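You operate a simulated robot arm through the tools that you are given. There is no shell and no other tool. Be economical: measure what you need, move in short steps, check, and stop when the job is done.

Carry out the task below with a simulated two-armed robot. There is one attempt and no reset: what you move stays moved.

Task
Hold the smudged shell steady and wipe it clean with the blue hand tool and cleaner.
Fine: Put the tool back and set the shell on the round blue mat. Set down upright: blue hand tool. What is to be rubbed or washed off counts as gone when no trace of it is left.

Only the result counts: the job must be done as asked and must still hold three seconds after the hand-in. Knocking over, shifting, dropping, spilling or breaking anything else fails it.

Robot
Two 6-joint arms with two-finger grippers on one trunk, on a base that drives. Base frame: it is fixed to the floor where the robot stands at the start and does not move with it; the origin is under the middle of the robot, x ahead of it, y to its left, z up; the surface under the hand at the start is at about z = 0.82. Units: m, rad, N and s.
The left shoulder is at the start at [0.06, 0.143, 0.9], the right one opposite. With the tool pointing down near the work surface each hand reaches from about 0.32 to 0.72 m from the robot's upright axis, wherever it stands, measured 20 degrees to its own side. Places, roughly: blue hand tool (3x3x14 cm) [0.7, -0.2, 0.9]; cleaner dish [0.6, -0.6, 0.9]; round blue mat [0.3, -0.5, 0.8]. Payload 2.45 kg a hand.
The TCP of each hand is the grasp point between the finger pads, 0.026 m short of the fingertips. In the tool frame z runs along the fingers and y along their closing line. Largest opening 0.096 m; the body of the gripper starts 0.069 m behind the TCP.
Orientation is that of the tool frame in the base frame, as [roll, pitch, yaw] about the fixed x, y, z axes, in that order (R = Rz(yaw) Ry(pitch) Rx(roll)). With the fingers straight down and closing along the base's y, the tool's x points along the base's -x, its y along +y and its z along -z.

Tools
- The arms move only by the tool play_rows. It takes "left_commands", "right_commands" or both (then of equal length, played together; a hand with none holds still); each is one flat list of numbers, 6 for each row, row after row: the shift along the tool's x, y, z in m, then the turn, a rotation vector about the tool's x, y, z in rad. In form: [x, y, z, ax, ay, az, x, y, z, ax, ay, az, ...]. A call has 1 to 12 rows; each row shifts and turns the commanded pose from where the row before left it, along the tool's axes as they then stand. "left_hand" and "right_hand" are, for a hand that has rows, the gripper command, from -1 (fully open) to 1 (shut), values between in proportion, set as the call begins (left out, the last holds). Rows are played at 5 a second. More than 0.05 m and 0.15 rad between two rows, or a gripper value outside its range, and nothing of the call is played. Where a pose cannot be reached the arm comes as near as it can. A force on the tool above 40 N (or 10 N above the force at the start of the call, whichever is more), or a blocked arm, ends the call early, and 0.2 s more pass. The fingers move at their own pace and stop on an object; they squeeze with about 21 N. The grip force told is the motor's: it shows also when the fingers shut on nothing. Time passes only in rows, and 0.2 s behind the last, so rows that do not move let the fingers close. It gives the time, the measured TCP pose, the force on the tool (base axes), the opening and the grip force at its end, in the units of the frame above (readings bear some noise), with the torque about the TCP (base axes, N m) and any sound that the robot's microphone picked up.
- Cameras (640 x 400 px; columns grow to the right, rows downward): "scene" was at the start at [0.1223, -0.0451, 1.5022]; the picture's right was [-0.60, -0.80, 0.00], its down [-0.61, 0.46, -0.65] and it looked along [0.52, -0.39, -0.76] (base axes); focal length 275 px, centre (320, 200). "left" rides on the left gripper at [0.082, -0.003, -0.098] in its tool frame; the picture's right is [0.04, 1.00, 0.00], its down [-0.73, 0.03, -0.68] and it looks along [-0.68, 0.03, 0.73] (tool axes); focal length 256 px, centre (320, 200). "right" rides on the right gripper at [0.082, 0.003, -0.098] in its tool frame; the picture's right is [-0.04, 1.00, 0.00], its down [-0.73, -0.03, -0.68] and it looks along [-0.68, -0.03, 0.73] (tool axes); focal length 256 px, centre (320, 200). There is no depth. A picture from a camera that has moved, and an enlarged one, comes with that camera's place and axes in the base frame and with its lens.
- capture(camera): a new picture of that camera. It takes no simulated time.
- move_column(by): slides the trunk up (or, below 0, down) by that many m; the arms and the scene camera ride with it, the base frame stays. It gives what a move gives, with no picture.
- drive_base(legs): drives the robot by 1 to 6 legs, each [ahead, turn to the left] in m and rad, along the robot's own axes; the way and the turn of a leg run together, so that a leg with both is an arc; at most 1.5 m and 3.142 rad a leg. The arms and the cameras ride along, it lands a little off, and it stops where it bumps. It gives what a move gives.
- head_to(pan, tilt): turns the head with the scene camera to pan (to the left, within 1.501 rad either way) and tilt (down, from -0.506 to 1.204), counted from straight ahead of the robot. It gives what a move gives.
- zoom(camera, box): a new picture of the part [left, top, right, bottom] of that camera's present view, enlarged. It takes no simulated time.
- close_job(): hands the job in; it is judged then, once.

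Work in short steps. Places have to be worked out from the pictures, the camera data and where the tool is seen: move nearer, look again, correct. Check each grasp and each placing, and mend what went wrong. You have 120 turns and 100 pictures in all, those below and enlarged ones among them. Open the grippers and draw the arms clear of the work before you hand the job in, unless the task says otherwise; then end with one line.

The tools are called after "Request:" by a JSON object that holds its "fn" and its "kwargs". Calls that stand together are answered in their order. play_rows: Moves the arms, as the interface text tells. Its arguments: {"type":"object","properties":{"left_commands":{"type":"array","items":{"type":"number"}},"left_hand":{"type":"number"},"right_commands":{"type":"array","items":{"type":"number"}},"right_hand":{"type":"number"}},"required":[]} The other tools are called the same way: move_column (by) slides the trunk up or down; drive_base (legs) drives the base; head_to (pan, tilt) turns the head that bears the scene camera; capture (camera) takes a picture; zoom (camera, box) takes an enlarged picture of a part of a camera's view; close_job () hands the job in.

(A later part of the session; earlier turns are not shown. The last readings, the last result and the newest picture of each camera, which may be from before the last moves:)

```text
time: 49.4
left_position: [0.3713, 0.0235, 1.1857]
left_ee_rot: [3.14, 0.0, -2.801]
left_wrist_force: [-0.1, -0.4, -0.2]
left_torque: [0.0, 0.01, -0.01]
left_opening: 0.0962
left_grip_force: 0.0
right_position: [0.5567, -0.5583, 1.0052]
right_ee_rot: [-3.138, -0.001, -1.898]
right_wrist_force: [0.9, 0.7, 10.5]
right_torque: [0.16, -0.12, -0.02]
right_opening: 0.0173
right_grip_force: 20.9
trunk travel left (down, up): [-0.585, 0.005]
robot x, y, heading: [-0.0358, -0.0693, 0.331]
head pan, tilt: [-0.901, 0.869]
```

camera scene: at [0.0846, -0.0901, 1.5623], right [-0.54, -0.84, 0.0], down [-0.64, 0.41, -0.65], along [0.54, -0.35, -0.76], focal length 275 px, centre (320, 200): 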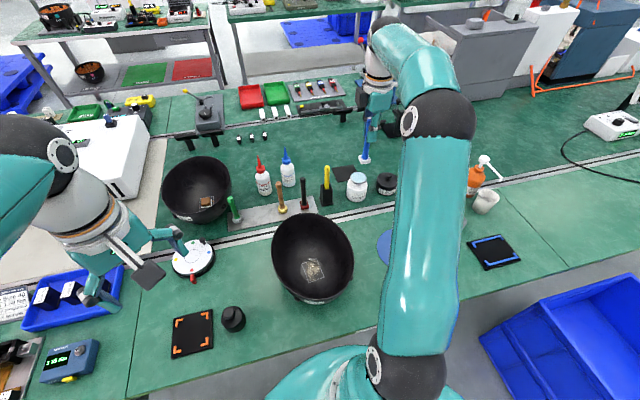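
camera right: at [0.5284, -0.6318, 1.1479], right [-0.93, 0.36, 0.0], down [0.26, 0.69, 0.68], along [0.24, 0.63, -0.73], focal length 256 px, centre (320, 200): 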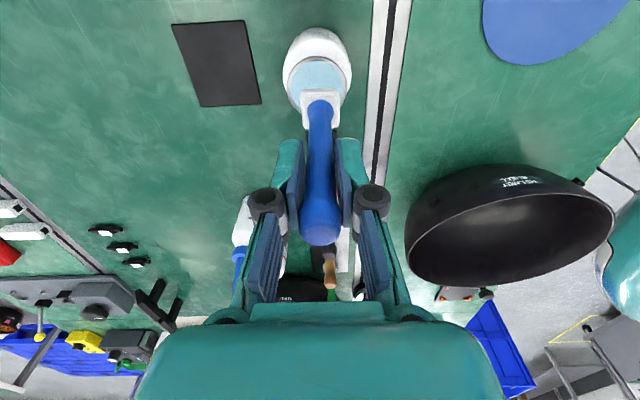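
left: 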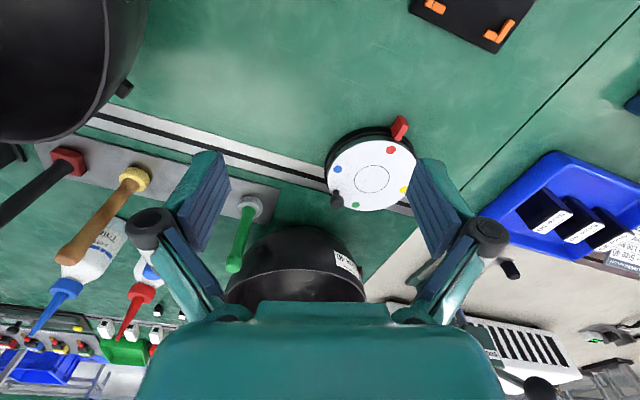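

Pressed with 10 N on the sponge. I hold briefly, then raise and check the pad.

Request:
{"fn": "play_rows", "kwargs": {"right_commands": [0, 0, 0, 0, 0, 0, 0, 0, 0, 0, 0, 0, 0, 0, 0, 0, 0, 0, 0, 0, -0.004, 0, 0, 0, 0, 0, -0.04, 0, 0, 0, 0, 0, -0.04, 0, 0, 0, 0, 0, 0, 0, 0, 0]}}

Request:
{"fn": "zoom", "kwargs": {"camera": "scene", "box": [320, 110, 440, 210]}}

Request:
{"fn": "zoom", "kwargs": {"camera": "right", "box": [250, 10, 390, 130]}}

```text
time: 51.0
left_position: [0.3731, 0.0235, 1.1855]
left_ee_rot: [3.141, 0.0, -2.802]
left_wrist_force: [-0.8, -0.1, 0.1]
left_torque: [0.03, -0.03, 0.01]
left_opening: 0.096
left_grip_force: 0.1
right_position: [0.5579, -0.5596, 1.088]
right_ee_rot: [-3.141, 0.001, -1.895]
right_wrist_force: [0.1, 0.1, -0.3]
right_torque: [-0.01, 0.02, 0.0]
right_opening: 0.0174
right_grip_force: 20.8
trunk travel left (down, up): [-0.585, 0.005]
robot x, y, heading: [-0.0374, -0.0711, 0.323]
head pan, tilt: [-0.901, 0.869]
```

```text
4.00 times, centred on (380, 160) of scene
camera zoom: at [0.0851, -0.0911, 1.5622], right [-0.54, -0.84, 0.0], down [-0.64, 0.42, -0.65], along [0.54, -0.35, -0.76], focal length 1101 px, centre (80, 360)
```

zoom: 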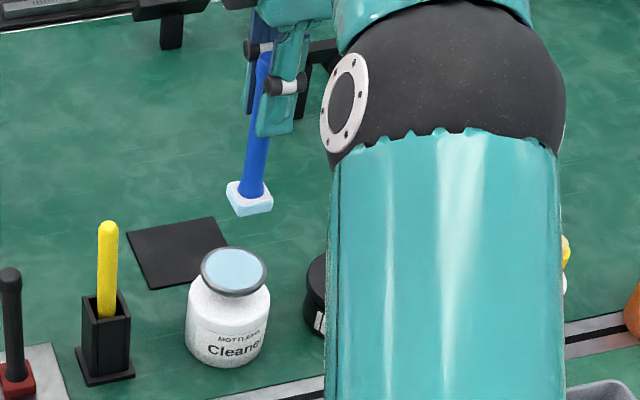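

```text
3.33 times, centred on (320, 70) of right
camera zoom: at [0.5288, -0.6353, 1.1857], right [-0.93, 0.36, 0.0], down [0.26, 0.69, 0.68], along [0.24, 0.63, -0.73], focal length 853 px, centre (320, 633)
```

zoom: 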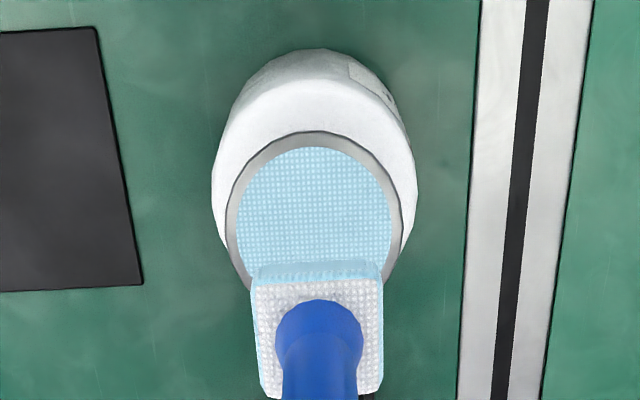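

The pad is now soaked light blue. With the right hand waiting, I bring the left hand toward the shell's left rim and look.

Request:
{"fn": "play_rows", "kwargs": {"left_commands": [0, 0, 0, 0, 0, 0.115, 0, 0, 0, 0, 0, 0.115, 0, 0, 0, 0, 0, 0.115, 0.006, -0.04, 0, 0, 0, 0, 0.006, -0.04, 0.02, 0, 0, 0, 0, -0.04, 0.04, 0, 0, 0, 0, 0, 0, 0, 0, 0]}}

Request:
{"fn": "capture", "kwargs": {"camera": "left"}}

Request:
{"fn": "capture", "kwargs": {"camera": "scene"}}

```text
refused: row 6 steps farther than a row can; nothing moved
```

```text
64 pictures are left
camera left: at [0.2962, -0.0076, 1.2827], right [-0.37, 0.93, 0.0], down [0.68, 0.27, 0.68], along [0.63, 0.25, -0.73], focal length 256 px, centre (320, 200)
```

left: 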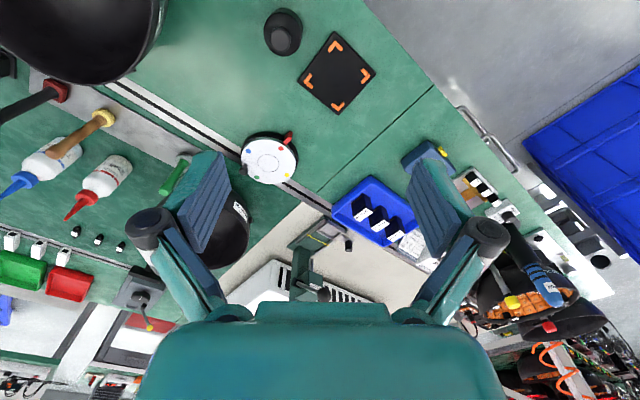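

```text
63 pictures are left
camera scene: at [0.0851, -0.0911, 1.5622], right [-0.54, -0.84, 0.0], down [-0.64, 0.42, -0.65], along [0.54, -0.35, -0.76], focal length 275 px, centre (320, 200)
```

scene: 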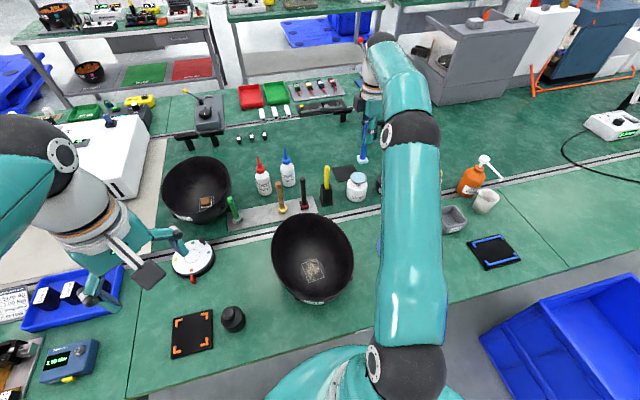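

One row was a bit too long; I repeat with shorter rows.

Request:
{"fn": "play_rows", "kwargs": {"left_commands": [0, 0, 0, 0, 0, 0.115, 0, 0, 0, 0, 0, 0.115, 0, 0, 0, 0, 0, 0.115, 0.006, -0.04, 0, 0, 0, 0, 0.006, -0.04, 0.02, 0, 0, 0, 0, -0.04, 0.02, 0, 0, 0, 0, 0, 0.02, 0, 0, 0]}}

Request:
{"fn": "capture", "kwargs": {"camera": "left"}}

```text
time: 52.6
left_position: [0.3642, -0.0854, 1.1461]
left_ee_rot: [-3.114, 0.027, -3.121]
left_wrist_force: [0.8, -1.0, -0.7]
left_torque: [0.0, -0.01, -0.01]
left_opening: 0.0962
left_grip_force: 0.0
right_position: [0.5571, -0.559, 1.0893]
right_ee_rot: [3.14, -0.001, -1.898]
right_wrist_force: [-0.7, -0.1, -0.6]
right_torque: [0.02, 0.02, -0.02]
right_opening: 0.017
right_grip_force: 21.5
trunk travel left (down, up): [-0.585, 0.005]
robot x, y, heading: [-0.0441, -0.0718, 0.328]
head pan, tilt: [-0.901, 0.869]
```

```text
62 pictures are left
camera left: at [0.279, -0.0887, 1.2407], right [-0.06, 1.0, -0.03], down [0.71, 0.06, 0.7], along [0.7, 0.02, -0.72], focal length 256 px, centre (320, 200)
```

left: 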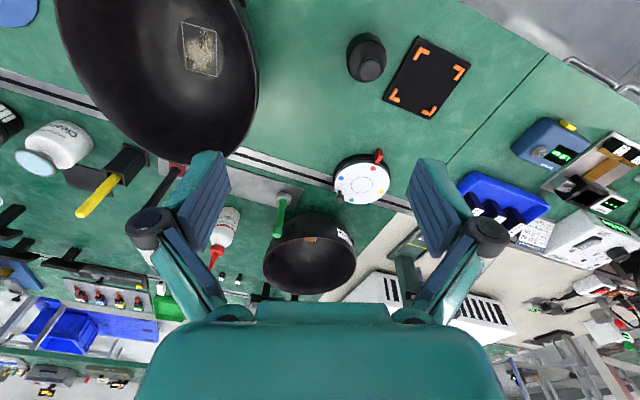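

Left-camera ray puts the shell's left rim at about (0.40,-0.165) for z≈0.92; a clip sits near the front-left, so I'll grip slightly beyond it at about (0.42,-0.165), leaning the hand outward to leave room for the right hand. I move above that spot.

Request:
{"fn": "play_rows", "kwargs": {"left_commands": [-0.0187, -0.026, 0.03, 0, 0, 0, -0.0187, -0.026, 0.03, 0, 0, 0, -0.0187, -0.026, 0.03, 0, 0, 0, 0, 0, 0.02, 0, 0, 0.14, 0, 0, 0, 0.12, 0, 0, 0, 0, 0, 0.12, 0, 0, 0, 0, 0, 0, 0, 0]}}

Request:
{"fn": "capture", "kwargs": {"camera": "left"}}

Request:
{"fn": "capture", "kwargs": {"camera": "scene"}}

```text
time: 53.2
left_position: [0.3975, -0.1001, 1.1886]
left_ee_rot: [-3.006, 0.159, -3.06]
left_wrist_force: [-1.2, -0.6, 0.6]
left_torque: [0.0, 0.0, -0.01]
left_opening: 0.096
left_grip_force: 0.1
right_position: [0.5564, -0.5589, 1.0887]
right_ee_rot: [3.14, 0.0, -1.896]
right_wrist_force: [-0.2, 0.5, -0.8]
right_torque: [-0.03, 0.02, 0.0]
right_opening: 0.0171
right_grip_force: 21.2
trunk travel left (down, up): [-0.585, 0.005]
robot x, y, heading: [-0.0404, -0.0721, 0.326]
head pan, tilt: [-0.901, 0.869]
stopped in row 2 (left hand): the arm was blocked; the commanded pose is now the measured one
```

```text
61 pictures are left
camera left: at [0.302, -0.097, 1.2719], right [-0.1, 0.99, -0.14], down [0.61, 0.17, 0.78], along [0.79, -0.01, -0.61], focal length 256 px, centre (320, 200)
```

left: 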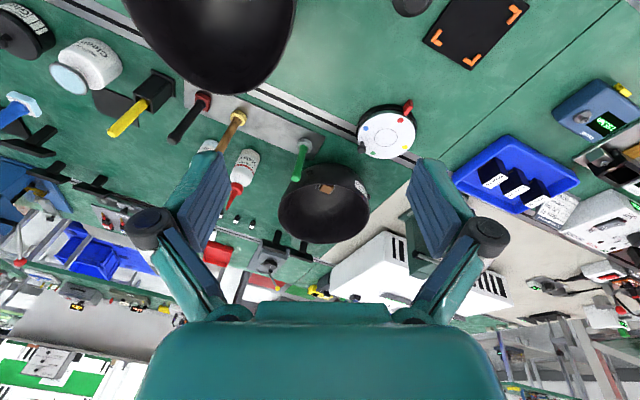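

```text
60 pictures are left
camera scene: at [0.0848, -0.0908, 1.5619], right [-0.54, -0.84, 0.0], down [-0.64, 0.42, -0.65], along [0.54, -0.35, -0.76], focal length 275 px, centre (320, 200)
```

scene: 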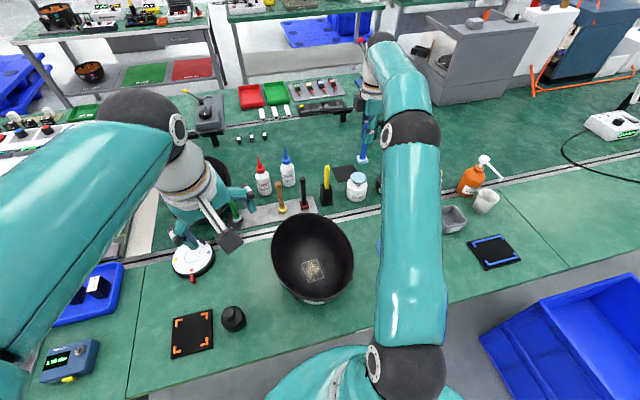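

The left arm got blocked reaching across the body at this heading. I'll straighten it and back it off, bring the right hand to a compact place over the shell, and then turn the base right so the shell is in front of both arms.

Request:
{"fn": "play_rows", "kwargs": {"left_commands": [0.01, 0.04, 0, -0.067, 0.079, 0, 0.01, 0.04, 0, -0.067, 0.079, 0, 0, 0.03, 0, 0, 0, 0, 0, 0, 0, 0, 0, 0]}}

Request:
{"fn": "play_rows", "kwargs": {"right_commands": [0, 0.03, -0.03, 0, 0, 0, 0, 0.03, -0.03, 0, 0, 0, 0, 0.04, 0, 0, 0, 0, -0.02, 0.04, 0, 0, 0, 0, -0.03, 0.03, 0, 0, 0, 0, -0.04, 0, 0, 0, 0, 0, -0.04, 0, 0, 0, 0, 0, -0.04, 0, 0, 0, 0, 0, 0, 0, 0, 0, 0, 0]}}

```text
time: 54.2
left_position: [0.3703, 0.0053, 1.1743]
left_ee_rot: [3.136, -0.004, -3.076]
left_wrist_force: [0.6, 0.0, 0.1]
left_torque: [0.05, -0.01, 0.0]
left_opening: 0.0959
left_grip_force: 0.0
right_position: [0.5583, -0.5591, 1.0897]
right_ee_rot: [3.141, 0.001, -1.897]
right_wrist_force: [0.5, -0.1, -2.0]
right_torque: [0.03, 0.02, 0.03]
right_opening: 0.0174
right_grip_force: 20.8
trunk travel left (down, up): [-0.585, 0.005]
robot x, y, heading: [-0.0341, -0.0713, 0.321]
head pan, tilt: [-0.901, 0.869]
```

```text
time: 56.2
left_position: [0.3701, 0.0066, 1.1756]
left_ee_rot: [3.136, -0.004, -3.079]
left_wrist_force: [-0.4, -0.8, -0.3]
left_torque: [0.01, -0.02, -0.01]
left_opening: 0.0957
left_grip_force: 0.1
right_position: [0.4513, -0.343, 1.1474]
right_ee_rot: [-3.139, 0.0, -1.895]
right_wrist_force: [-0.1, -0.4, -0.6]
right_torque: [0.01, 0.02, 0.01]
right_opening: 0.0172
right_grip_force: 21.1
trunk travel left (down, up): [-0.585, 0.005]
robot x, y, heading: [-0.0376, -0.0687, 0.325]
head pan, tilt: [-0.901, 0.869]
```

Both hands are clear and high. I turn the base right by 0.72.

Request:
{"fn": "drive_base", "kwargs": {"legs": [[0, -0.72]]}}

Request:
{"fn": "head_to", "kwargs": {"pan": 0.0, "tilt": 0.95}}

Request:
{"fn": "capture", "kwargs": {"camera": "scene"}}

```text
time: 58.7
left_position: [0.3151, -0.2841, 1.1769]
left_ee_rot: [3.137, -0.005, 2.479]
left_wrist_force: [0.4, 0.5, 0.1]
left_torque: [0.02, -0.02, 0.04]
left_opening: 0.0961
left_grip_force: 0.3
right_position: [0.1432, -0.5987, 1.1468]
right_ee_rot: [3.141, 0.0, -2.624]
right_wrist_force: [0.1, -0.3, -1.1]
right_torque: [-0.03, 0.03, 0.01]
right_opening: 0.0173
right_grip_force: 20.8
trunk travel left (down, up): [-0.585, 0.005]
robot x, y, heading: [-0.026, -0.0437, -0.398]
head pan, tilt: [-0.901, 0.869]
```

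```text
time: 59.9
left_position: [0.3148, -0.2828, 1.176]
left_ee_rot: [3.138, -0.006, 2.478]
left_wrist_force: [0.3, 0.0, -0.4]
left_torque: [0.02, 0.01, 0.01]
left_opening: 0.0957
left_grip_force: 0.1
right_position: [0.1438, -0.5989, 1.149]
right_ee_rot: [-3.139, 0.002, -2.624]
right_wrist_force: [0.6, -0.4, -0.4]
right_torque: [-0.03, -0.04, 0.02]
right_opening: 0.0171
right_grip_force: 20.9
trunk travel left (down, up): [-0.585, 0.005]
robot x, y, heading: [-0.0281, -0.0423, -0.397]
head pan, tilt: [0.0, 0.949]
```

```text
59 pictures are left
camera scene: at [0.0955, -0.0922, 1.5562], right [-0.39, -0.92, 0.0], down [-0.75, 0.32, -0.58], along [0.54, -0.23, -0.81], focal length 275 px, centre (320, 200)
```

scene: 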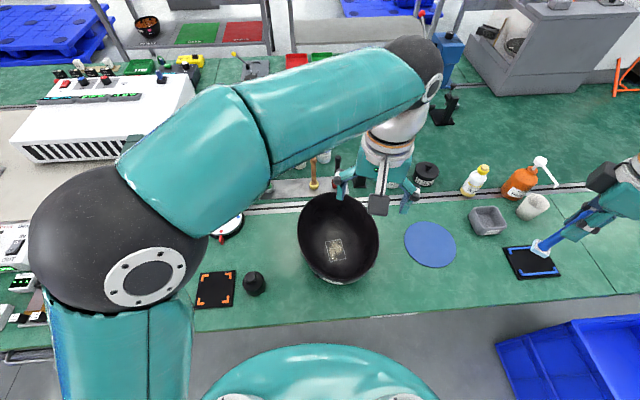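

Now the shell lies in front of both arms, all intact. I turn the left hand's yaw and bring it above the far-left rim spot (~(0.46,-0.175)).

Request:
{"fn": "play_rows", "kwargs": {"left_commands": [0, 0, 0, 0, 0, -0.13, 0, 0, 0, 0, 0, -0.13, -0.023, 0.0393, 0, 0, 0, 0, -0.023, 0.0393, 0, 0, 0, 0, -0.023, 0.0393, 0, 0, 0, 0, -0.023, 0.0393, 0, 0, 0, 0, 0, 0, 0.045, 0, 0, 0, 0, 0, 0.045, 0, 0, 0, 0, 0, 0, 0, 0, 0]}}

Request:
{"fn": "capture", "kwargs": {"camera": "left"}}

```text
time: 61.9
left_position: [0.4594, -0.1751, 1.0858]
left_ee_rot: [3.136, -0.003, 2.741]
left_wrist_force: [-0.1, 0.2, 0.2]
left_torque: [0.03, -0.02, 0.04]
left_opening: 0.096
left_grip_force: 0.0
right_position: [0.1438, -0.5996, 1.1487]
right_ee_rot: [-3.14, -0.001, -2.623]
right_wrist_force: [0.2, 0.0, -0.8]
right_torque: [0.02, 0.03, -0.01]
right_opening: 0.0172
right_grip_force: 21.1
trunk travel left (down, up): [-0.585, 0.005]
robot x, y, heading: [-0.0235, -0.0433, -0.393]
head pan, tilt: [0.0, 0.949]
```

```text
58 pictures are left
camera left: at [0.3841, -0.1466, 1.1829], right [0.36, 0.93, 0.01], down [0.69, -0.27, 0.68], along [0.63, -0.24, -0.74], focal length 256 px, centre (320, 200)
```

left: 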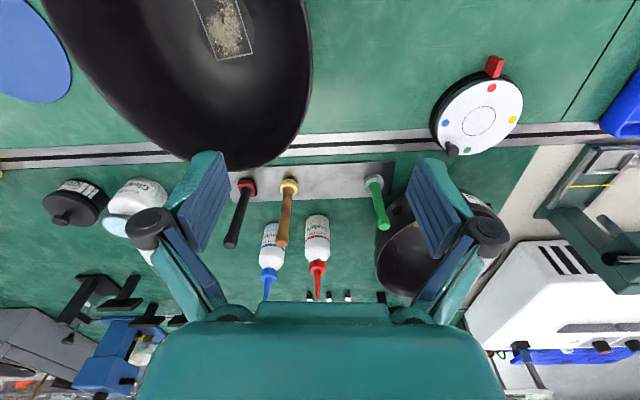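

The rim passes ~8 mm to tool -y of my TCP line. I correct, lower to z≈1.0, and tilt the hand outward 0.2 rad.

Request:
{"fn": "play_rows", "kwargs": {"left_commands": [0, -0.008, 0.045, 0, 0, 0, 0, 0, 0.04, 0, 0, 0, 0, 0, 0, 0.1, 0, 0, 0, 0, 0, 0.1, 0, 0, 0, 0, 0, 0, 0, 0]}}

Request:
{"fn": "capture", "kwargs": {"camera": "left"}}

Request:
{"fn": "zoom", "kwargs": {"camera": "scene", "box": [260, 120, 420, 300]}}

```text
time: 63.1
left_position: [0.4564, -0.1827, 1.0017]
left_ee_rot: [-2.944, -0.004, 2.739]
left_wrist_force: [0.0, -0.2, -0.3]
left_torque: [0.02, -0.03, 0.01]
left_opening: 0.096
left_grip_force: 0.1
right_position: [0.1445, -0.5977, 1.1495]
right_ee_rot: [3.141, 0.0, -2.625]
right_wrist_force: [-0.1, -0.4, -0.9]
right_torque: [0.01, -0.01, 0.01]
right_opening: 0.0173
right_grip_force: 21.1
trunk travel left (down, up): [-0.585, 0.005]
robot x, y, heading: [-0.029, -0.0425, -0.396]
head pan, tilt: [0.0, 0.949]
```

```text
57 pictures are left
camera left: at [0.389, -0.1348, 1.0986], right [0.35, 0.92, -0.19], down [0.74, -0.14, 0.66], along [0.58, -0.37, -0.73], focal length 256 px, centre (320, 200)
```

left: 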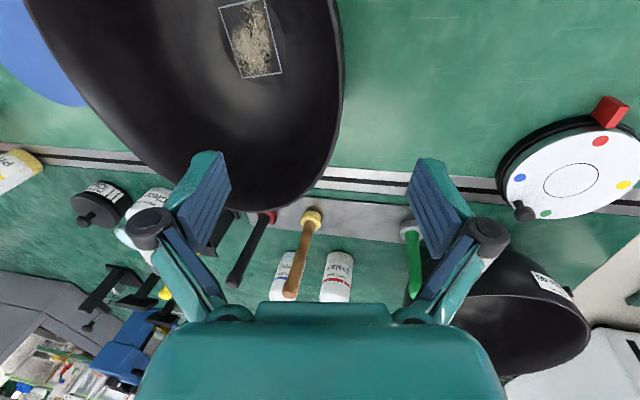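

```text
2.22 times, centred on (340, 210) of scene
camera zoom: at [0.095, -0.0928, 1.5562], right [-0.39, -0.92, 0.0], down [-0.75, 0.31, -0.58], along [0.54, -0.22, -0.81], focal length 612 px, centre (276, 178)
```

zoom: 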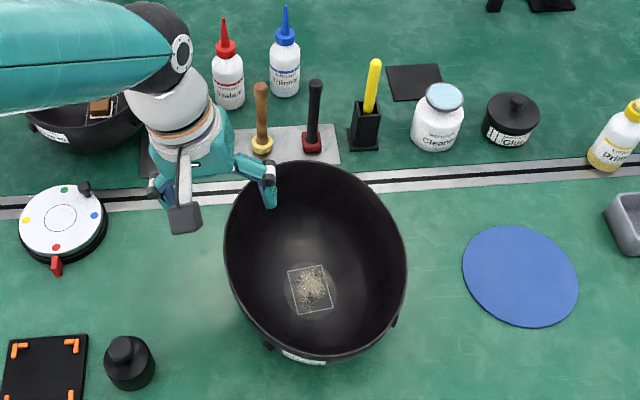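

TCP is right above the rim and both views agree on rim z≈0.92–0.93. I lower straight down to z≈0.91 with fingers open around the wall.

Request:
{"fn": "play_rows", "kwargs": {"left_commands": [0, 0.0061, 0.03, 0, 0, 0, 0, 0.0061, 0.03, 0, 0, 0, 0, 0.0061, 0.03, 0, 0, 0, 0, 0, 0, 0, 0, 0]}}

Request:
{"fn": "capture", "kwargs": {"camera": "left"}}

Request:
{"fn": "zoom", "kwargs": {"camera": "scene", "box": [260, 150, 400, 290]}}

```text
time: 64.1
left_position: [0.4592, -0.1805, 0.9114]
left_ee_rot: [-2.947, -0.003, 2.739]
left_wrist_force: [0.0, 0.0, 0.3]
left_torque: [0.04, 0.0, -0.01]
left_opening: 0.096
left_grip_force: 0.1
right_position: [0.1433, -0.599, 1.1493]
right_ee_rot: [-3.14, -0.001, -2.626]
right_wrist_force: [0.5, 0.9, -1.0]
right_torque: [-0.01, 0.01, 0.04]
right_opening: 0.0169
right_grip_force: 20.9
trunk travel left (down, up): [-0.585, 0.005]
robot x, y, heading: [-0.0251, -0.0375, -0.4]
head pan, tilt: [0.0, 0.949]
```

```text
55 pictures are left
camera left: at [0.3899, -0.1344, 1.0071], right [0.35, 0.92, -0.19], down [0.74, -0.14, 0.66], along [0.58, -0.37, -0.73], focal length 256 px, centre (320, 200)
```

left: 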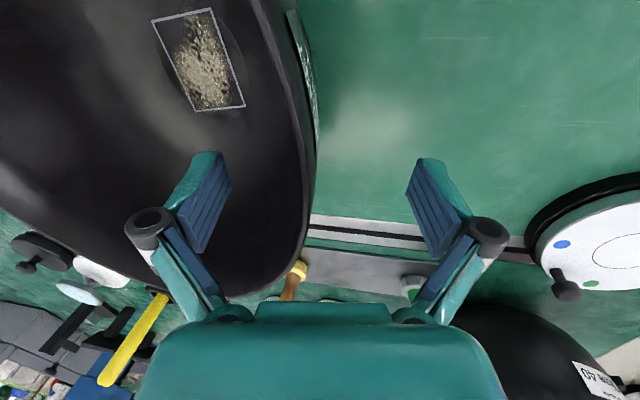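

```text
2.86 times, centred on (330, 220) of scene
camera zoom: at [0.0946, -0.0924, 1.5563], right [-0.39, -0.92, 0.0], down [-0.75, 0.31, -0.58], along [0.54, -0.23, -0.81], focal length 786 px, centre (291, 143)
```

zoom: 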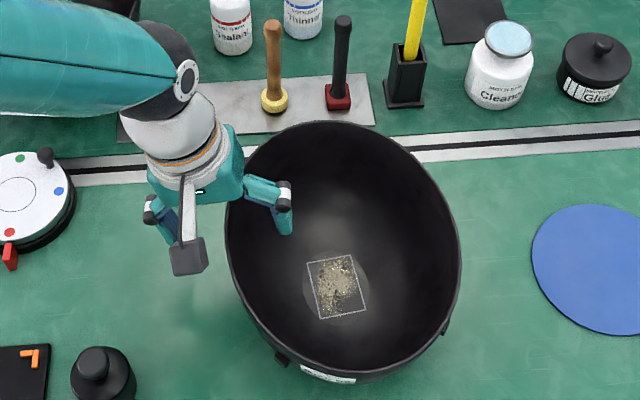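

The wall runs between the fingers, ~5 mm off centre; I correct and close the left gripper.

Request:
{"fn": "play_rows", "kwargs": {"left_commands": [0, -0.004, 0, 0, 0, 0]}}

Request:
{"fn": "play_rows", "kwargs": {"left_commands": [0, 0, 0, 0, 0, 0, 0, 0, 0, 0, 0, 0, 0, 0, 0, 0, 0, 0, 0, 0, 0, 0, 0, 0], "left_hand": 1}}

Request:
{"fn": "capture", "kwargs": {"camera": "left"}}

Request:
{"fn": "capture", "kwargs": {"camera": "scene"}}

```text
time: 64.5
left_position: [0.4578, -0.1841, 0.9115]
left_ee_rot: [-2.949, -0.004, 2.737]
left_wrist_force: [-0.7, -0.3, 0.5]
left_torque: [0.0, 0.0, -0.02]
left_opening: 0.096
left_grip_force: 0.1
right_position: [0.1439, -0.5977, 1.1494]
right_ee_rot: [3.14, 0.0, -2.624]
right_wrist_force: [-0.2, 0.8, -1.3]
right_torque: [0.01, -0.04, 0.01]
right_opening: 0.0171
right_grip_force: 20.7
trunk travel left (down, up): [-0.585, 0.005]
robot x, y, heading: [-0.0297, -0.0409, -0.4]
head pan, tilt: [0.0, 0.949]
```

```text
time: 65.5
left_position: [0.4584, -0.1848, 0.9115]
left_ee_rot: [-2.945, -0.004, 2.74]
left_wrist_force: [0.9, -0.1, 0.3]
left_torque: [-0.08, -0.12, 0.09]
left_opening: 0.0058
left_grip_force: 21.2
right_position: [0.1443, -0.599, 1.1482]
right_ee_rot: [3.141, -0.002, -2.625]
right_wrist_force: [0.1, -0.2, -1.4]
right_torque: [0.0, 0.0, 0.0]
right_opening: 0.0172
right_grip_force: 21.2
trunk travel left (down, up): [-0.585, 0.005]
robot x, y, heading: [-0.0288, -0.0435, -0.399]
head pan, tilt: [0.0, 0.949]
```

```text
53 pictures are left
camera left: at [0.3893, -0.1383, 1.008], right [0.35, 0.92, -0.19], down [0.74, -0.14, 0.66], along [0.58, -0.37, -0.73], focal length 256 px, centre (320, 200)
```

left: 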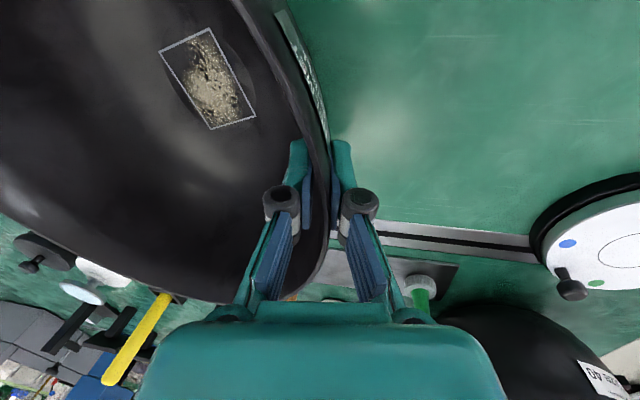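

```text
52 pictures are left
camera scene: at [0.0953, -0.0927, 1.5562], right [-0.39, -0.92, 0.0], down [-0.75, 0.31, -0.58], along [0.54, -0.22, -0.81], focal length 275 px, centre (320, 200)
```

scene: 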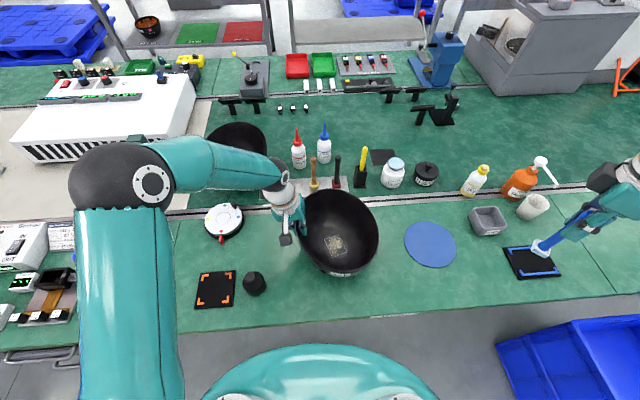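

The shell rim is gripped (5.8 mm wall, 21 N). The smudge frame spans about x 0.377–0.439, y -0.294–-0.249. I rotate the right hand and bring the wet tool over, stopping short first.

Request:
{"fn": "play_rows", "kwargs": {"right_commands": [0, 0, 0, 0, 0, -0.133, 0, 0, 0, 0, 0, -0.133, 0, 0, 0, 0, 0, -0.133, 0, 0, 0, 0, 0, -0.133, -0.0416, -0.0066, 0, 0, 0, 0, -0.0416, -0.0066, 0, 0, 0, 0, -0.0416, -0.0066, 0, 0, 0, 0, -0.0416, -0.0066, 0, 0, 0, 0, -0.0416, -0.0066, 0, 0, 0, 0, -0.0416, -0.0066, 0, 0, 0, 0, -0.0416, -0.0066, 0, 0, 0, 0, 0, 0, 0, 0, 0, 0]}}

Request:
{"fn": "capture", "kwargs": {"camera": "scene"}}

```text
time: 68.1
left_position: [0.4585, -0.1843, 0.9122]
left_ee_rot: [-2.947, -0.003, 2.739]
left_wrist_force: [-0.1, -0.9, 0.2]
left_torque: [-0.08, -0.09, 0.02]
left_opening: 0.0059
left_grip_force: 21.2
right_position: [0.328, -0.3704, 1.1489]
right_ee_rot: [-3.14, 0.0, -2.095]
right_wrist_force: [0.2, 0.5, -0.2]
right_torque: [0.01, 0.0, 0.05]
right_opening: 0.0172
right_grip_force: 20.9
trunk travel left (down, up): [-0.585, 0.005]
robot x, y, heading: [-0.0289, -0.045, -0.403]
head pan, tilt: [0.0, 0.949]
```

```text
51 pictures are left
camera scene: at [0.0948, -0.0928, 1.5562], right [-0.39, -0.92, 0.0], down [-0.75, 0.31, -0.58], along [0.54, -0.23, -0.81], focal length 275 px, centre (320, 200)
```

scene: 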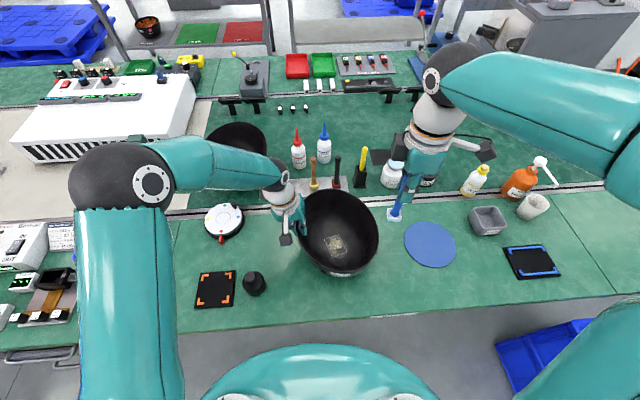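

Clear so far. I finish the move to above the smudge and look from the right camera.

Request:
{"fn": "play_rows", "kwargs": {"right_commands": [-0.042, -0.0067, 0, 0, 0, 0, -0.042, -0.0067, 0, 0, 0, 0, -0.042, -0.0067, 0, 0, 0, 0, 0, 0, 0.04, 0, 0, 0, 0, 0, 0.04, 0, 0, 0, 0, 0, 0, 0, 0, 0]}}

Request:
{"fn": "capture", "kwargs": {"camera": "right"}}

Request:
{"fn": "zoom", "kwargs": {"camera": "scene", "box": [250, 100, 450, 290]}}

```text
time: 69.5
left_position: [0.4576, -0.1847, 0.9124]
left_ee_rot: [-2.947, -0.005, 2.739]
left_wrist_force: [0.1, 1.3, 3.8]
left_torque: [0.0, -0.09, 0.03]
left_opening: 0.0061
left_grip_force: 20.6
right_position: [0.4101, -0.269, 1.0682]
right_ee_rot: [-3.139, 0.002, -2.096]
right_wrist_force: [-0.2, 0.3, -2.2]
right_torque: [-0.01, -0.02, -0.01]
right_opening: 0.0171
right_grip_force: 20.6
trunk travel left (down, up): [-0.585, 0.005]
robot x, y, heading: [-0.0288, -0.0404, -0.402]
head pan, tilt: [0.0, 0.949]
```

```text
50 pictures are left
camera right: at [0.368, -0.339, 1.1653], right [-0.85, 0.53, 0.0], down [0.39, 0.62, 0.68], along [0.36, 0.57, -0.73], focal length 256 px, centre (320, 200)
```

right: 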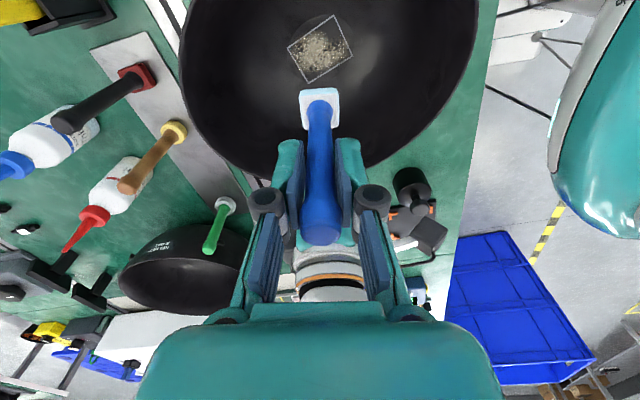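

```text
2.11 times, centred on (350, 195) of scene
camera zoom: at [0.0949, -0.0924, 1.5563], right [-0.39, -0.92, 0.0], down [-0.75, 0.31, -0.58], along [0.54, -0.23, -0.81], focal length 580 px, centre (257, 210)
```

zoom: 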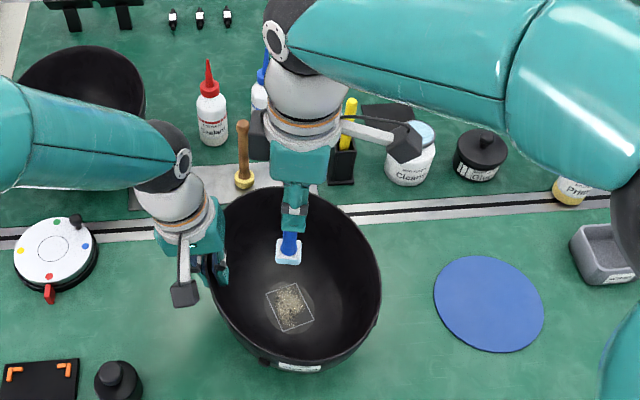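

Both estimates put the smudge centre near (0.407,-0.275). I descend inside the shell toward the bottom, finishing with small steps.

Request:
{"fn": "play_rows", "kwargs": {"right_commands": [0.0067, 0, 0.03, 0, 0, 0, 0, 0, 0.035, 0, 0, 0, 0, 0, 0.035, 0, 0, 0, 0, 0, 0.02, 0, 0, 0, 0, 0, 0, 0, 0, 0]}}

Request:
{"fn": "capture", "kwargs": {"camera": "right"}}

```text
time: 70.7
left_position: [0.4575, -0.1848, 0.9096]
left_ee_rot: [-2.947, -0.002, 2.738]
left_wrist_force: [0.9, 1.0, 1.5]
left_torque: [0.0, -0.06, 0.05]
left_opening: 0.0059
left_grip_force: 20.6
right_position: [0.4071, -0.2753, 0.9473]
right_ee_rot: [-3.141, -0.002, -2.093]
right_wrist_force: [1.5, 0.2, -1.4]
right_torque: [0.02, 0.04, 0.01]
right_opening: 0.0172
right_grip_force: 20.5
trunk travel left (down, up): [-0.585, 0.005]
robot x, y, heading: [-0.0265, -0.0427, -0.395]
head pan, tilt: [0.0, 0.949]
```

```text
48 pictures are left
camera right: at [0.3643, -0.3439, 1.0445], right [-0.85, 0.53, 0.0], down [0.39, 0.62, 0.68], along [0.36, 0.57, -0.73], focal length 256 px, centre (320, 200)
```

right: 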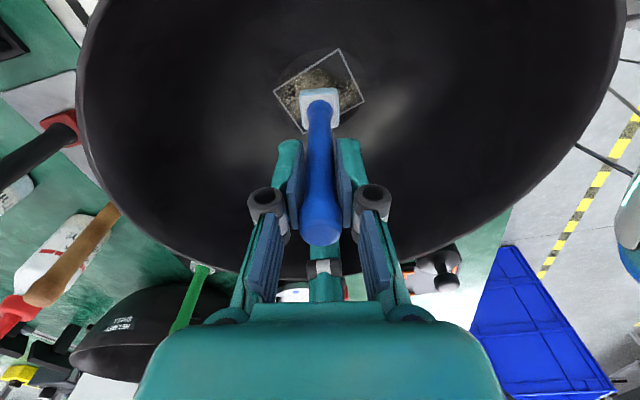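

The pad is right above the smudge. I go down in 4 mm steps until contact.

Request:
{"fn": "play_rows", "kwargs": {"right_commands": [0, 0, 0.004, 0, 0, 0, 0, 0, 0.004, 0, 0, 0, 0, 0, 0.003, 0, 0, 0, 0, 0, 0, 0, 0, 0]}}

Request:
{"fn": "play_rows", "kwargs": {"right_commands": [0, 0, 0.003, 0, 0, 0, 0, 0, 0.002, 0, 0, 0, 0, 0, 0, 0, 0, 0]}}

```text
time: 71.7
left_position: [0.4583, -0.1845, 0.9122]
left_ee_rot: [-2.945, -0.002, 2.739]
left_wrist_force: [-0.9, 1.3, 1.2]
left_torque: [-0.04, -0.08, 0.01]
left_opening: 0.006
left_grip_force: 20.5
right_position: [0.4068, -0.2755, 0.9367]
right_ee_rot: [-3.141, 0.0, -2.093]
right_wrist_force: [-0.1, -1.3, -0.5]
right_torque: [0.01, 0.04, 0.01]
right_opening: 0.017
right_grip_force: 20.7
trunk travel left (down, up): [-0.585, 0.005]
robot x, y, heading: [-0.0283, -0.0432, -0.399]
head pan, tilt: [0.0, 0.949]
```

```text
time: 72.5
left_position: [0.4573, -0.1852, 0.9122]
left_ee_rot: [-2.946, -0.003, 2.737]
left_wrist_force: [0.1, -0.7, 1.0]
left_torque: [-0.12, -0.19, -0.05]
left_opening: 0.006
left_grip_force: 21.2
right_position: [0.4071, -0.2763, 0.9336]
right_ee_rot: [-3.14, 0.0, -2.093]
right_wrist_force: [1.2, 0.1, 2.4]
right_torque: [0.02, 0.02, -0.01]
right_opening: 0.0171
right_grip_force: 21.1
trunk travel left (down, up): [-0.585, 0.005]
robot x, y, heading: [-0.0302, -0.0433, -0.402]
head pan, tilt: [0.0, 0.949]
```

Light contact (2.4 N). I press 2 mm more and wipe a raster over the smudge.

Request:
{"fn": "play_rows", "kwargs": {"right_commands": [0, 0, 0.002, 0, 0, 0, -0.006, -0.0104, 0, 0, 0, 0, -0.0055, -0.0095, 0, 0, 0, 0, -0.0104, 0.006, 0, 0, 0, 0, 0.0077, 0.0134, 0, 0, 0, 0, 0.0077, 0.0134, 0, 0, 0, 0, 0.0077, 0.0134, 0, 0, 0, 0, 0.0104, -0.006, 0, 0, 0, 0, 0.0104, -0.006, 0, 0, 0, 0, -0.0077, -0.0134, 0, 0, 0, 0, -0.0077, -0.0134, 0, 0, 0, 0, -0.0077, -0.0134, 0, 0, 0, 0]}}

Request:
{"fn": "zoom", "kwargs": {"camera": "scene", "box": [270, 170, 400, 290]}}

Request:
{"fn": "zoom", "kwargs": {"camera": "right", "box": [220, 10, 420, 150]}}

```text
time: 75.1
left_position: [0.4564, -0.1834, 0.9115]
left_ee_rot: [-2.948, -0.003, 2.739]
left_wrist_force: [-1.2, -2.2, 1.7]
left_torque: [-0.06, -0.06, -0.12]
left_opening: 0.0059
left_grip_force: 20.4
right_position: [0.4305, -0.287, 0.9302]
right_ee_rot: [-3.14, -0.001, -2.093]
right_wrist_force: [-1.7, -0.7, 6.4]
right_torque: [-0.02, 0.32, -0.02]
right_opening: 0.0173
right_grip_force: 20.8
trunk travel left (down, up): [-0.585, 0.005]
robot x, y, heading: [-0.0286, -0.0386, -0.399]
head pan, tilt: [0.0, 0.949]
```

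```text
3.33 times, centred on (335, 230) of scene
camera zoom: at [0.0941, -0.0924, 1.5563], right [-0.39, -0.92, 0.0], down [-0.75, 0.31, -0.58], along [0.54, -0.23, -0.81], focal length 918 px, centre (270, 100)
```

zoom: 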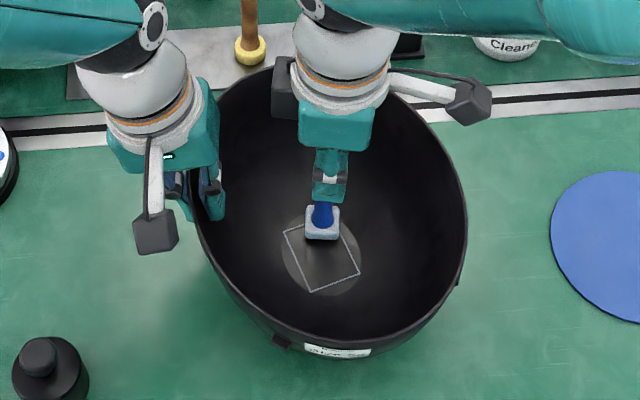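

```text
2.86 times, centred on (320, 80) of right
camera zoom: at [0.3879, -0.3566, 1.027], right [-0.85, 0.53, 0.0], down [0.39, 0.62, 0.68], along [0.36, 0.57, -0.73], focal length 731 px, centre (320, 543)
```

zoom: 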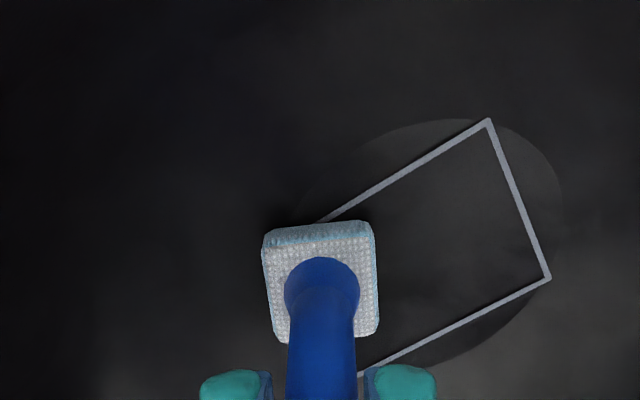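

The smudge is largely gone; the frame is a permanent marking (the other shell has it too). I do a second pass to be thorough.

Request:
{"fn": "play_rows", "kwargs": {"right_commands": [-0.0104, 0.006, 0, 0, 0, 0, -0.0104, 0.006, 0, 0, 0, 0, 0.0077, 0.0134, 0, 0, 0, 0, 0.0077, 0.0134, 0, 0, 0, 0, 0.0077, 0.0134, 0, 0, 0, 0, 0.0087, -0.005, 0, 0, 0, 0, -0.0077, -0.0134, 0, 0, 0, 0, -0.0077, -0.0134, 0, 0, 0, 0, -0.0077, -0.0134, 0, 0, 0, 0, 0.0087, -0.005, 0, 0, 0, 0, 0.0077, 0.0134, 0, 0, 0, 0, 0.0077, 0.0134, 0, 0, 0, 0]}}

Request:
{"fn": "play_rows", "kwargs": {"right_commands": [0, 0, -0.02, 0, 0, 0, 0, 0, -0.04, 0, 0, 0, 0, 0, -0.045, 0, 0, 0, 0, 0, -0.045, 0, 0, 0, 0, 0, -0.045, 0, 0, 0, 0, 0, 0, 0, 0, 0]}}

Request:
{"fn": "capture", "kwargs": {"camera": "right"}}

Request:
{"fn": "zoom", "kwargs": {"camera": "scene", "box": [300, 200, 380, 270]}}

```text
time: 77.7
left_position: [0.4571, -0.1847, 0.9116]
left_ee_rot: [-2.949, -0.003, 2.739]
left_wrist_force: [-3.6, -0.4, 1.3]
left_torque: [-0.09, -0.05, -0.11]
left_opening: 0.0059
left_grip_force: 20.8
right_position: [0.3989, -0.283, 0.9315]
right_ee_rot: [3.142, 0.0, -2.093]
right_wrist_force: [-0.6, 0.1, 1.6]
right_torque: [-0.01, 0.08, -0.02]
right_opening: 0.0172
right_grip_force: 21.2
trunk travel left (down, up): [-0.585, 0.005]
robot x, y, heading: [-0.0284, -0.0418, -0.399]
head pan, tilt: [0.0, 0.949]
```

```text
time: 79.1
left_position: [0.4573, -0.1843, 0.9115]
left_ee_rot: [-2.946, -0.002, 2.738]
left_wrist_force: [-1.2, 1.3, 1.4]
left_torque: [0.04, 0.06, -0.09]
left_opening: 0.0061
left_grip_force: 21.5
right_position: [0.4009, -0.2817, 1.124]
right_ee_rot: [-3.14, -0.001, -2.093]
right_wrist_force: [0.4, 0.0, -0.7]
right_torque: [0.02, 0.0, 0.01]
right_opening: 0.0173
right_grip_force: 20.5
trunk travel left (down, up): [-0.585, 0.005]
robot x, y, heading: [-0.0261, -0.0417, -0.398]
head pan, tilt: [0.0, 0.949]
```

```text
45 pictures are left
camera right: at [0.3572, -0.3503, 1.2219], right [-0.85, 0.53, 0.0], down [0.39, 0.62, 0.68], along [0.36, 0.57, -0.73], focal length 256 px, centre (320, 200)
```

right: 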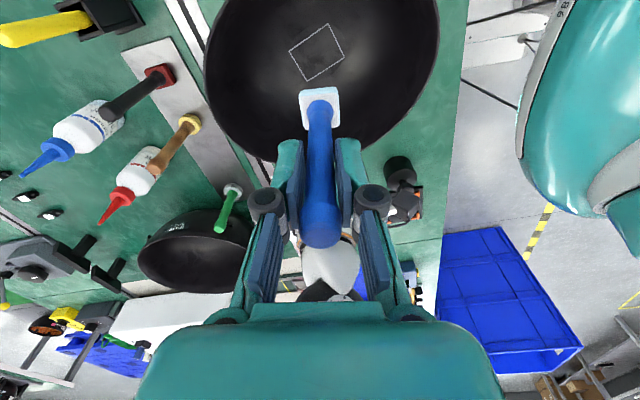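

```text
5.71 times, centred on (340, 235) of scene
camera zoom: at [0.0953, -0.0924, 1.5562], right [-0.39, -0.92, 0.0], down [-0.75, 0.31, -0.58], along [0.54, -0.23, -0.81], focal length 1573 px, centre (206, 0)
```

zoom: 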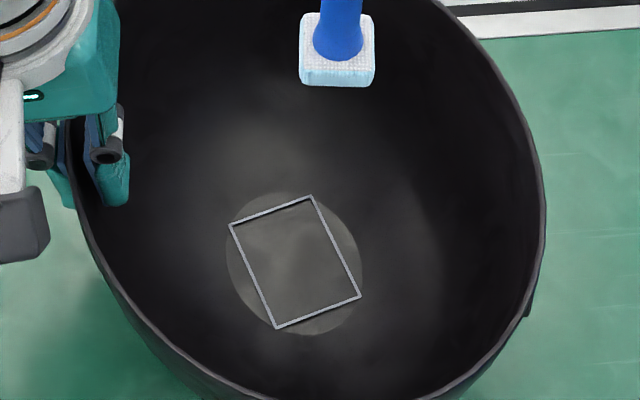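

Looks clean; I zoom closer on the frame from the right camera to check for any trace.

Request:
{"fn": "zoom", "kwargs": {"camera": "right", "box": [275, 10, 360, 95]}}

Request:
{"fn": "zoom", "kwargs": {"camera": "left", "box": [120, 0, 300, 150]}}

```text
4.71 times, centred on (318, 52) of right
camera zoom: at [0.3572, -0.3503, 1.2219], right [-0.85, 0.53, 0.0], down [0.39, 0.62, 0.68], along [0.36, 0.57, -0.73], focal length 1205 px, centre (332, 894)
```

zoom: 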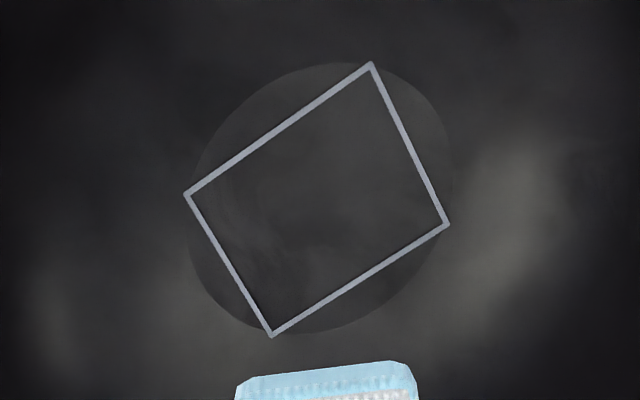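

```text
2.67 times, centred on (210, 75) of left
camera zoom: at [0.3891, -0.138, 1.0079], right [0.35, 0.92, -0.19], down [0.74, -0.14, 0.66], along [0.58, -0.37, -0.73], focal length 683 px, centre (613, 533)
```

zoom: 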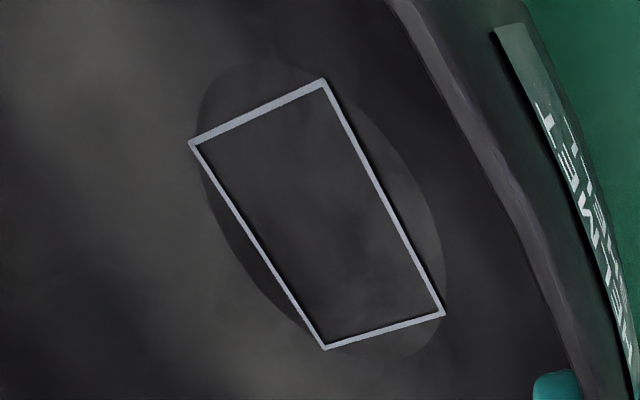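

The surface is clean. I release the shell with the left hand, and withdraw it up and outward.

Request:
{"fn": "play_rows", "kwargs": {"left_commands": [0, 0, 0, 0, 0, 0, 0, 0, 0, 0, 0, 0, 0, 0, 0, 0, 0, 0, 0, 0, 0, 0, 0, 0], "left_hand": -1}}

Request:
{"fn": "play_rows", "kwargs": {"left_commands": [0, 0, -0.03, 0, 0, 0, 0, 0, -0.04, 0, 0, 0, 0, 0.0, -0.045, 0, 0, 0, 0, 0.0, -0.045, 0, 0, 0, 0, 0.04, -0.02, -0.1, 0, 0, 0, 0.04, -0.02, -0.1, 0, 0, 0, 0, 0, 0, 0, 0]}}

Request:
{"fn": "capture", "kwargs": {"camera": "scene"}}

```text
time: 80.1
left_position: [0.4591, -0.1847, 0.9109]
left_ee_rot: [-2.947, -0.004, 2.739]
left_wrist_force: [1.0, 0.5, 0.4]
left_torque: [0.02, -0.02, -0.01]
left_opening: 0.096
left_grip_force: 0.1
right_position: [0.401, -0.2826, 1.1243]
right_ee_rot: [3.141, 0.0, -2.093]
right_wrist_force: [0.0, -0.4, -0.3]
right_torque: [0.01, -0.01, -0.01]
right_opening: 0.0176
right_grip_force: 21.5
trunk travel left (down, up): [-0.585, 0.005]
robot x, y, heading: [-0.0292, -0.0392, -0.401]
head pan, tilt: [0.0, 0.949]
```

```text
time: 81.7
left_position: [0.5019, -0.0776, 1.0965]
left_ee_rot: [3.135, -0.002, 2.739]
left_wrist_force: [0.6, -0.5, 0.5]
left_torque: [0.01, 0.02, -0.03]
left_opening: 0.0959
left_grip_force: 0.0
right_position: [0.4004, -0.2813, 1.1247]
right_ee_rot: [3.14, 0.0, -2.094]
right_wrist_force: [-0.5, -1.6, -0.3]
right_torque: [0.0, -0.02, 0.02]
right_opening: 0.0173
right_grip_force: 21.5
trunk travel left (down, up): [-0.585, 0.005]
robot x, y, heading: [-0.0272, -0.0398, -0.397]
head pan, tilt: [0.0, 0.949]
```

```text
41 pictures are left
camera scene: at [0.0958, -0.0929, 1.5561], right [-0.39, -0.92, 0.0], down [-0.75, 0.31, -0.58], along [0.54, -0.22, -0.81], focal length 275 px, centre (320, 200)
```

scene: 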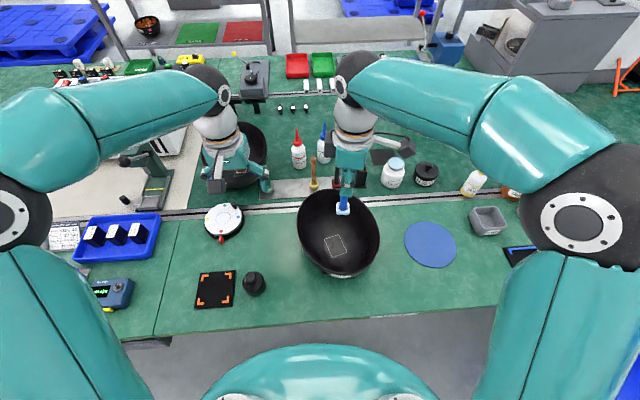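

Shell stays put. I pull the left hand back and up, then turn the base back to +0.33 to reach the rack.

Request:
{"fn": "play_rows", "kwargs": {"left_commands": [0.035, -0.02, -0.025, 0, 0, 0, 0.035, -0.02, -0.025, 0, 0, 0, 0.035, -0.02, -0.025, 0, 0, 0, 0, 0, 0, 0, 0, 0]}}

Request:
{"fn": "drive_base", "kwargs": {"legs": [[0, 0.72]]}}

Request:
{"fn": "head_to", "kwargs": {"pan": -0.6, "tilt": 0.9}}

Request:
{"fn": "capture", "kwargs": {"camera": "scene"}}

```text
time: 82.7
left_position: [0.3819, -0.0927, 1.1686]
left_ee_rot: [3.137, -0.005, 2.738]
left_wrist_force: [-0.2, 0.3, -0.5]
left_torque: [0.05, 0.02, 0.0]
left_opening: 0.0962
left_grip_force: 0.1
right_position: [0.4012, -0.2814, 1.1232]
right_ee_rot: [3.14, -0.001, -2.093]
right_wrist_force: [-0.1, -1.0, -2.0]
right_torque: [0.01, 0.02, 0.01]
right_opening: 0.0172
right_grip_force: 20.9
trunk travel left (down, up): [-0.585, 0.005]
robot x, y, heading: [-0.0279, -0.0397, -0.391]
head pan, tilt: [0.0, 0.949]
```

```text
time: 85.2
left_position: [0.3147, 0.1867, 1.1703]
left_ee_rot: [3.136, -0.003, -2.834]
left_wrist_force: [0.1, 0.3, 0.2]
left_torque: [0.0, 0.01, -0.03]
left_opening: 0.0962
left_grip_force: 0.0
right_position: [0.4519, 0.0561, 1.1239]
right_ee_rot: [3.141, 0.0, -1.383]
right_wrist_force: [0.3, 0.4, -0.3]
right_torque: [-0.01, 0.0, 0.0]
right_opening: 0.0173
right_grip_force: 21.3
trunk travel left (down, up): [-0.585, 0.005]
robot x, y, heading: [-0.0162, -0.0694, 0.31]
head pan, tilt: [0.0, 0.949]
```

```text
time: 86.2
left_position: [0.3149, 0.186, 1.1704]
left_ee_rot: [3.137, -0.003, -2.835]
left_wrist_force: [0.0, 0.4, 0.2]
left_torque: [0.0, 0.0, -0.02]
left_opening: 0.0957
left_grip_force: 0.0
right_position: [0.4497, 0.0555, 1.1236]
right_ee_rot: [3.141, -0.002, -1.384]
right_wrist_force: [0.3, 0.5, 0.2]
right_torque: [-0.05, 0.02, -0.01]
right_opening: 0.0173
right_grip_force: 20.4
trunk travel left (down, up): [-0.585, 0.005]
robot x, y, heading: [-0.0202, -0.0746, 0.312]
head pan, tilt: [-0.6, 0.901]
```

```text
40 pictures are left
camera scene: at [0.1098, -0.0707, 1.5598], right [-0.28, -0.96, 0.0], down [-0.75, 0.22, -0.62], along [0.6, -0.18, -0.78], focal length 275 px, centre (320, 200)
```

scene: 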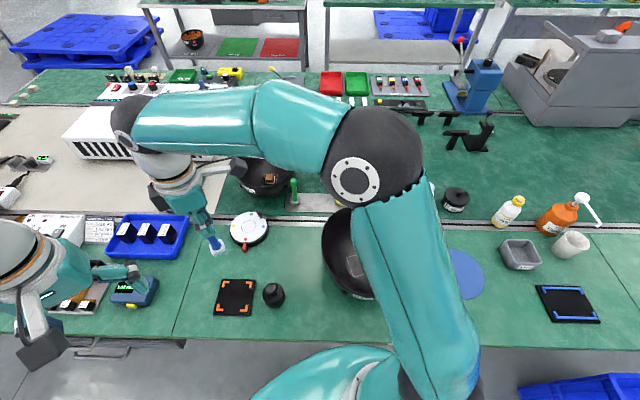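

Now I re-rotate the right hand to the pick-up yaw (-1.896) and go back to the point in front of the rack where I lifted it off.

Request:
{"fn": "play_rows", "kwargs": {"right_commands": [0, 0, 0, 0, 0, 0.128, 0, 0, 0, 0, 0, 0.128, 0, 0, 0, 0, 0, 0.128, 0, 0, 0, 0, 0, 0.128, 0.0342, -0.03, 0, 0, 0, 0, 0.0342, -0.03, 0, 0, 0, 0, 0.0342, -0.03, 0, 0, 0, 0, 0.0342, -0.03, 0.01, 0, 0, 0, 0.0342, -0.03, 0.01, 0, 0, 0, 0.0342, -0.03, 0.01, 0, 0, 0, 0, 0, 0, 0, 0, 0]}}

```text
time: 88.7
left_position: [0.3144, 0.1851, 1.1709]
left_ee_rot: [3.137, -0.004, -2.835]
left_wrist_force: [0.5, -0.1, 0.1]
left_torque: [0.0, -0.01, -0.03]
left_opening: 0.0962
left_grip_force: 0.0
right_position: [0.5562, -0.1957, 1.0959]
right_ee_rot: [-3.141, 0.0, -1.893]
right_wrist_force: [-0.3, -0.3, -1.4]
right_torque: [0.01, -0.02, 0.03]
right_opening: 0.0172
right_grip_force: 21.0
trunk travel left (down, up): [-0.585, 0.005]
robot x, y, heading: [-0.0201, -0.0725, 0.313]
head pan, tilt: [-0.6, 0.901]
```

At the retreat point. I reverse the lift path to stand over the tool's original spot at z≈1.01.

Request:
{"fn": "play_rows", "kwargs": {"right_commands": [0.0005, -0.037, 0.02, 0, 0, 0, 0.0005, -0.037, 0.028, 0, 0, 0, 0.0004, -0.037, 0.028, 0, 0, 0, 0, 0, 0, 0, 0, 0]}}

Request:
{"fn": "capture", "kwargs": {"camera": "right"}}

```text
time: 89.7
left_position: [0.3135, 0.1851, 1.1705]
left_ee_rot: [3.137, -0.001, -2.833]
left_wrist_force: [-0.2, -0.1, -0.2]
left_torque: [0.01, -0.05, -0.01]
left_opening: 0.0961
left_grip_force: 0.1
right_position: [0.6623, -0.233, 1.0212]
right_ee_rot: [-3.141, 0.001, -1.893]
right_wrist_force: [0.2, -0.9, -0.3]
right_torque: [0.01, -0.02, 0.02]
right_opening: 0.017
right_grip_force: 20.8
trunk travel left (down, up): [-0.585, 0.005]
robot x, y, heading: [-0.0226, -0.0699, 0.31]
head pan, tilt: [-0.6, 0.901]
```

```text
39 pictures are left
camera right: at [0.6326, -0.3095, 1.1179], right [-0.93, 0.36, 0.0], down [0.26, 0.69, 0.68], along [0.24, 0.63, -0.73], focal length 256 px, centre (320, 200)
```

right: 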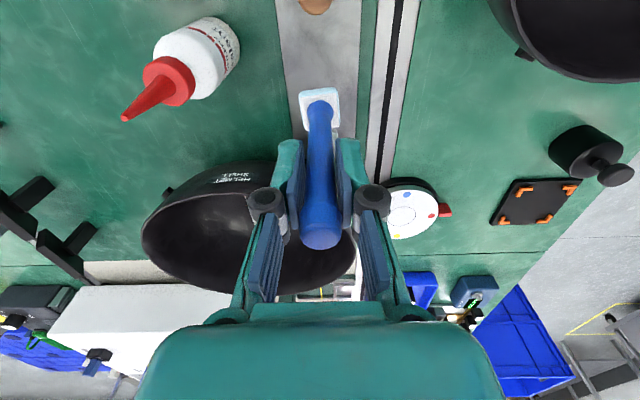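

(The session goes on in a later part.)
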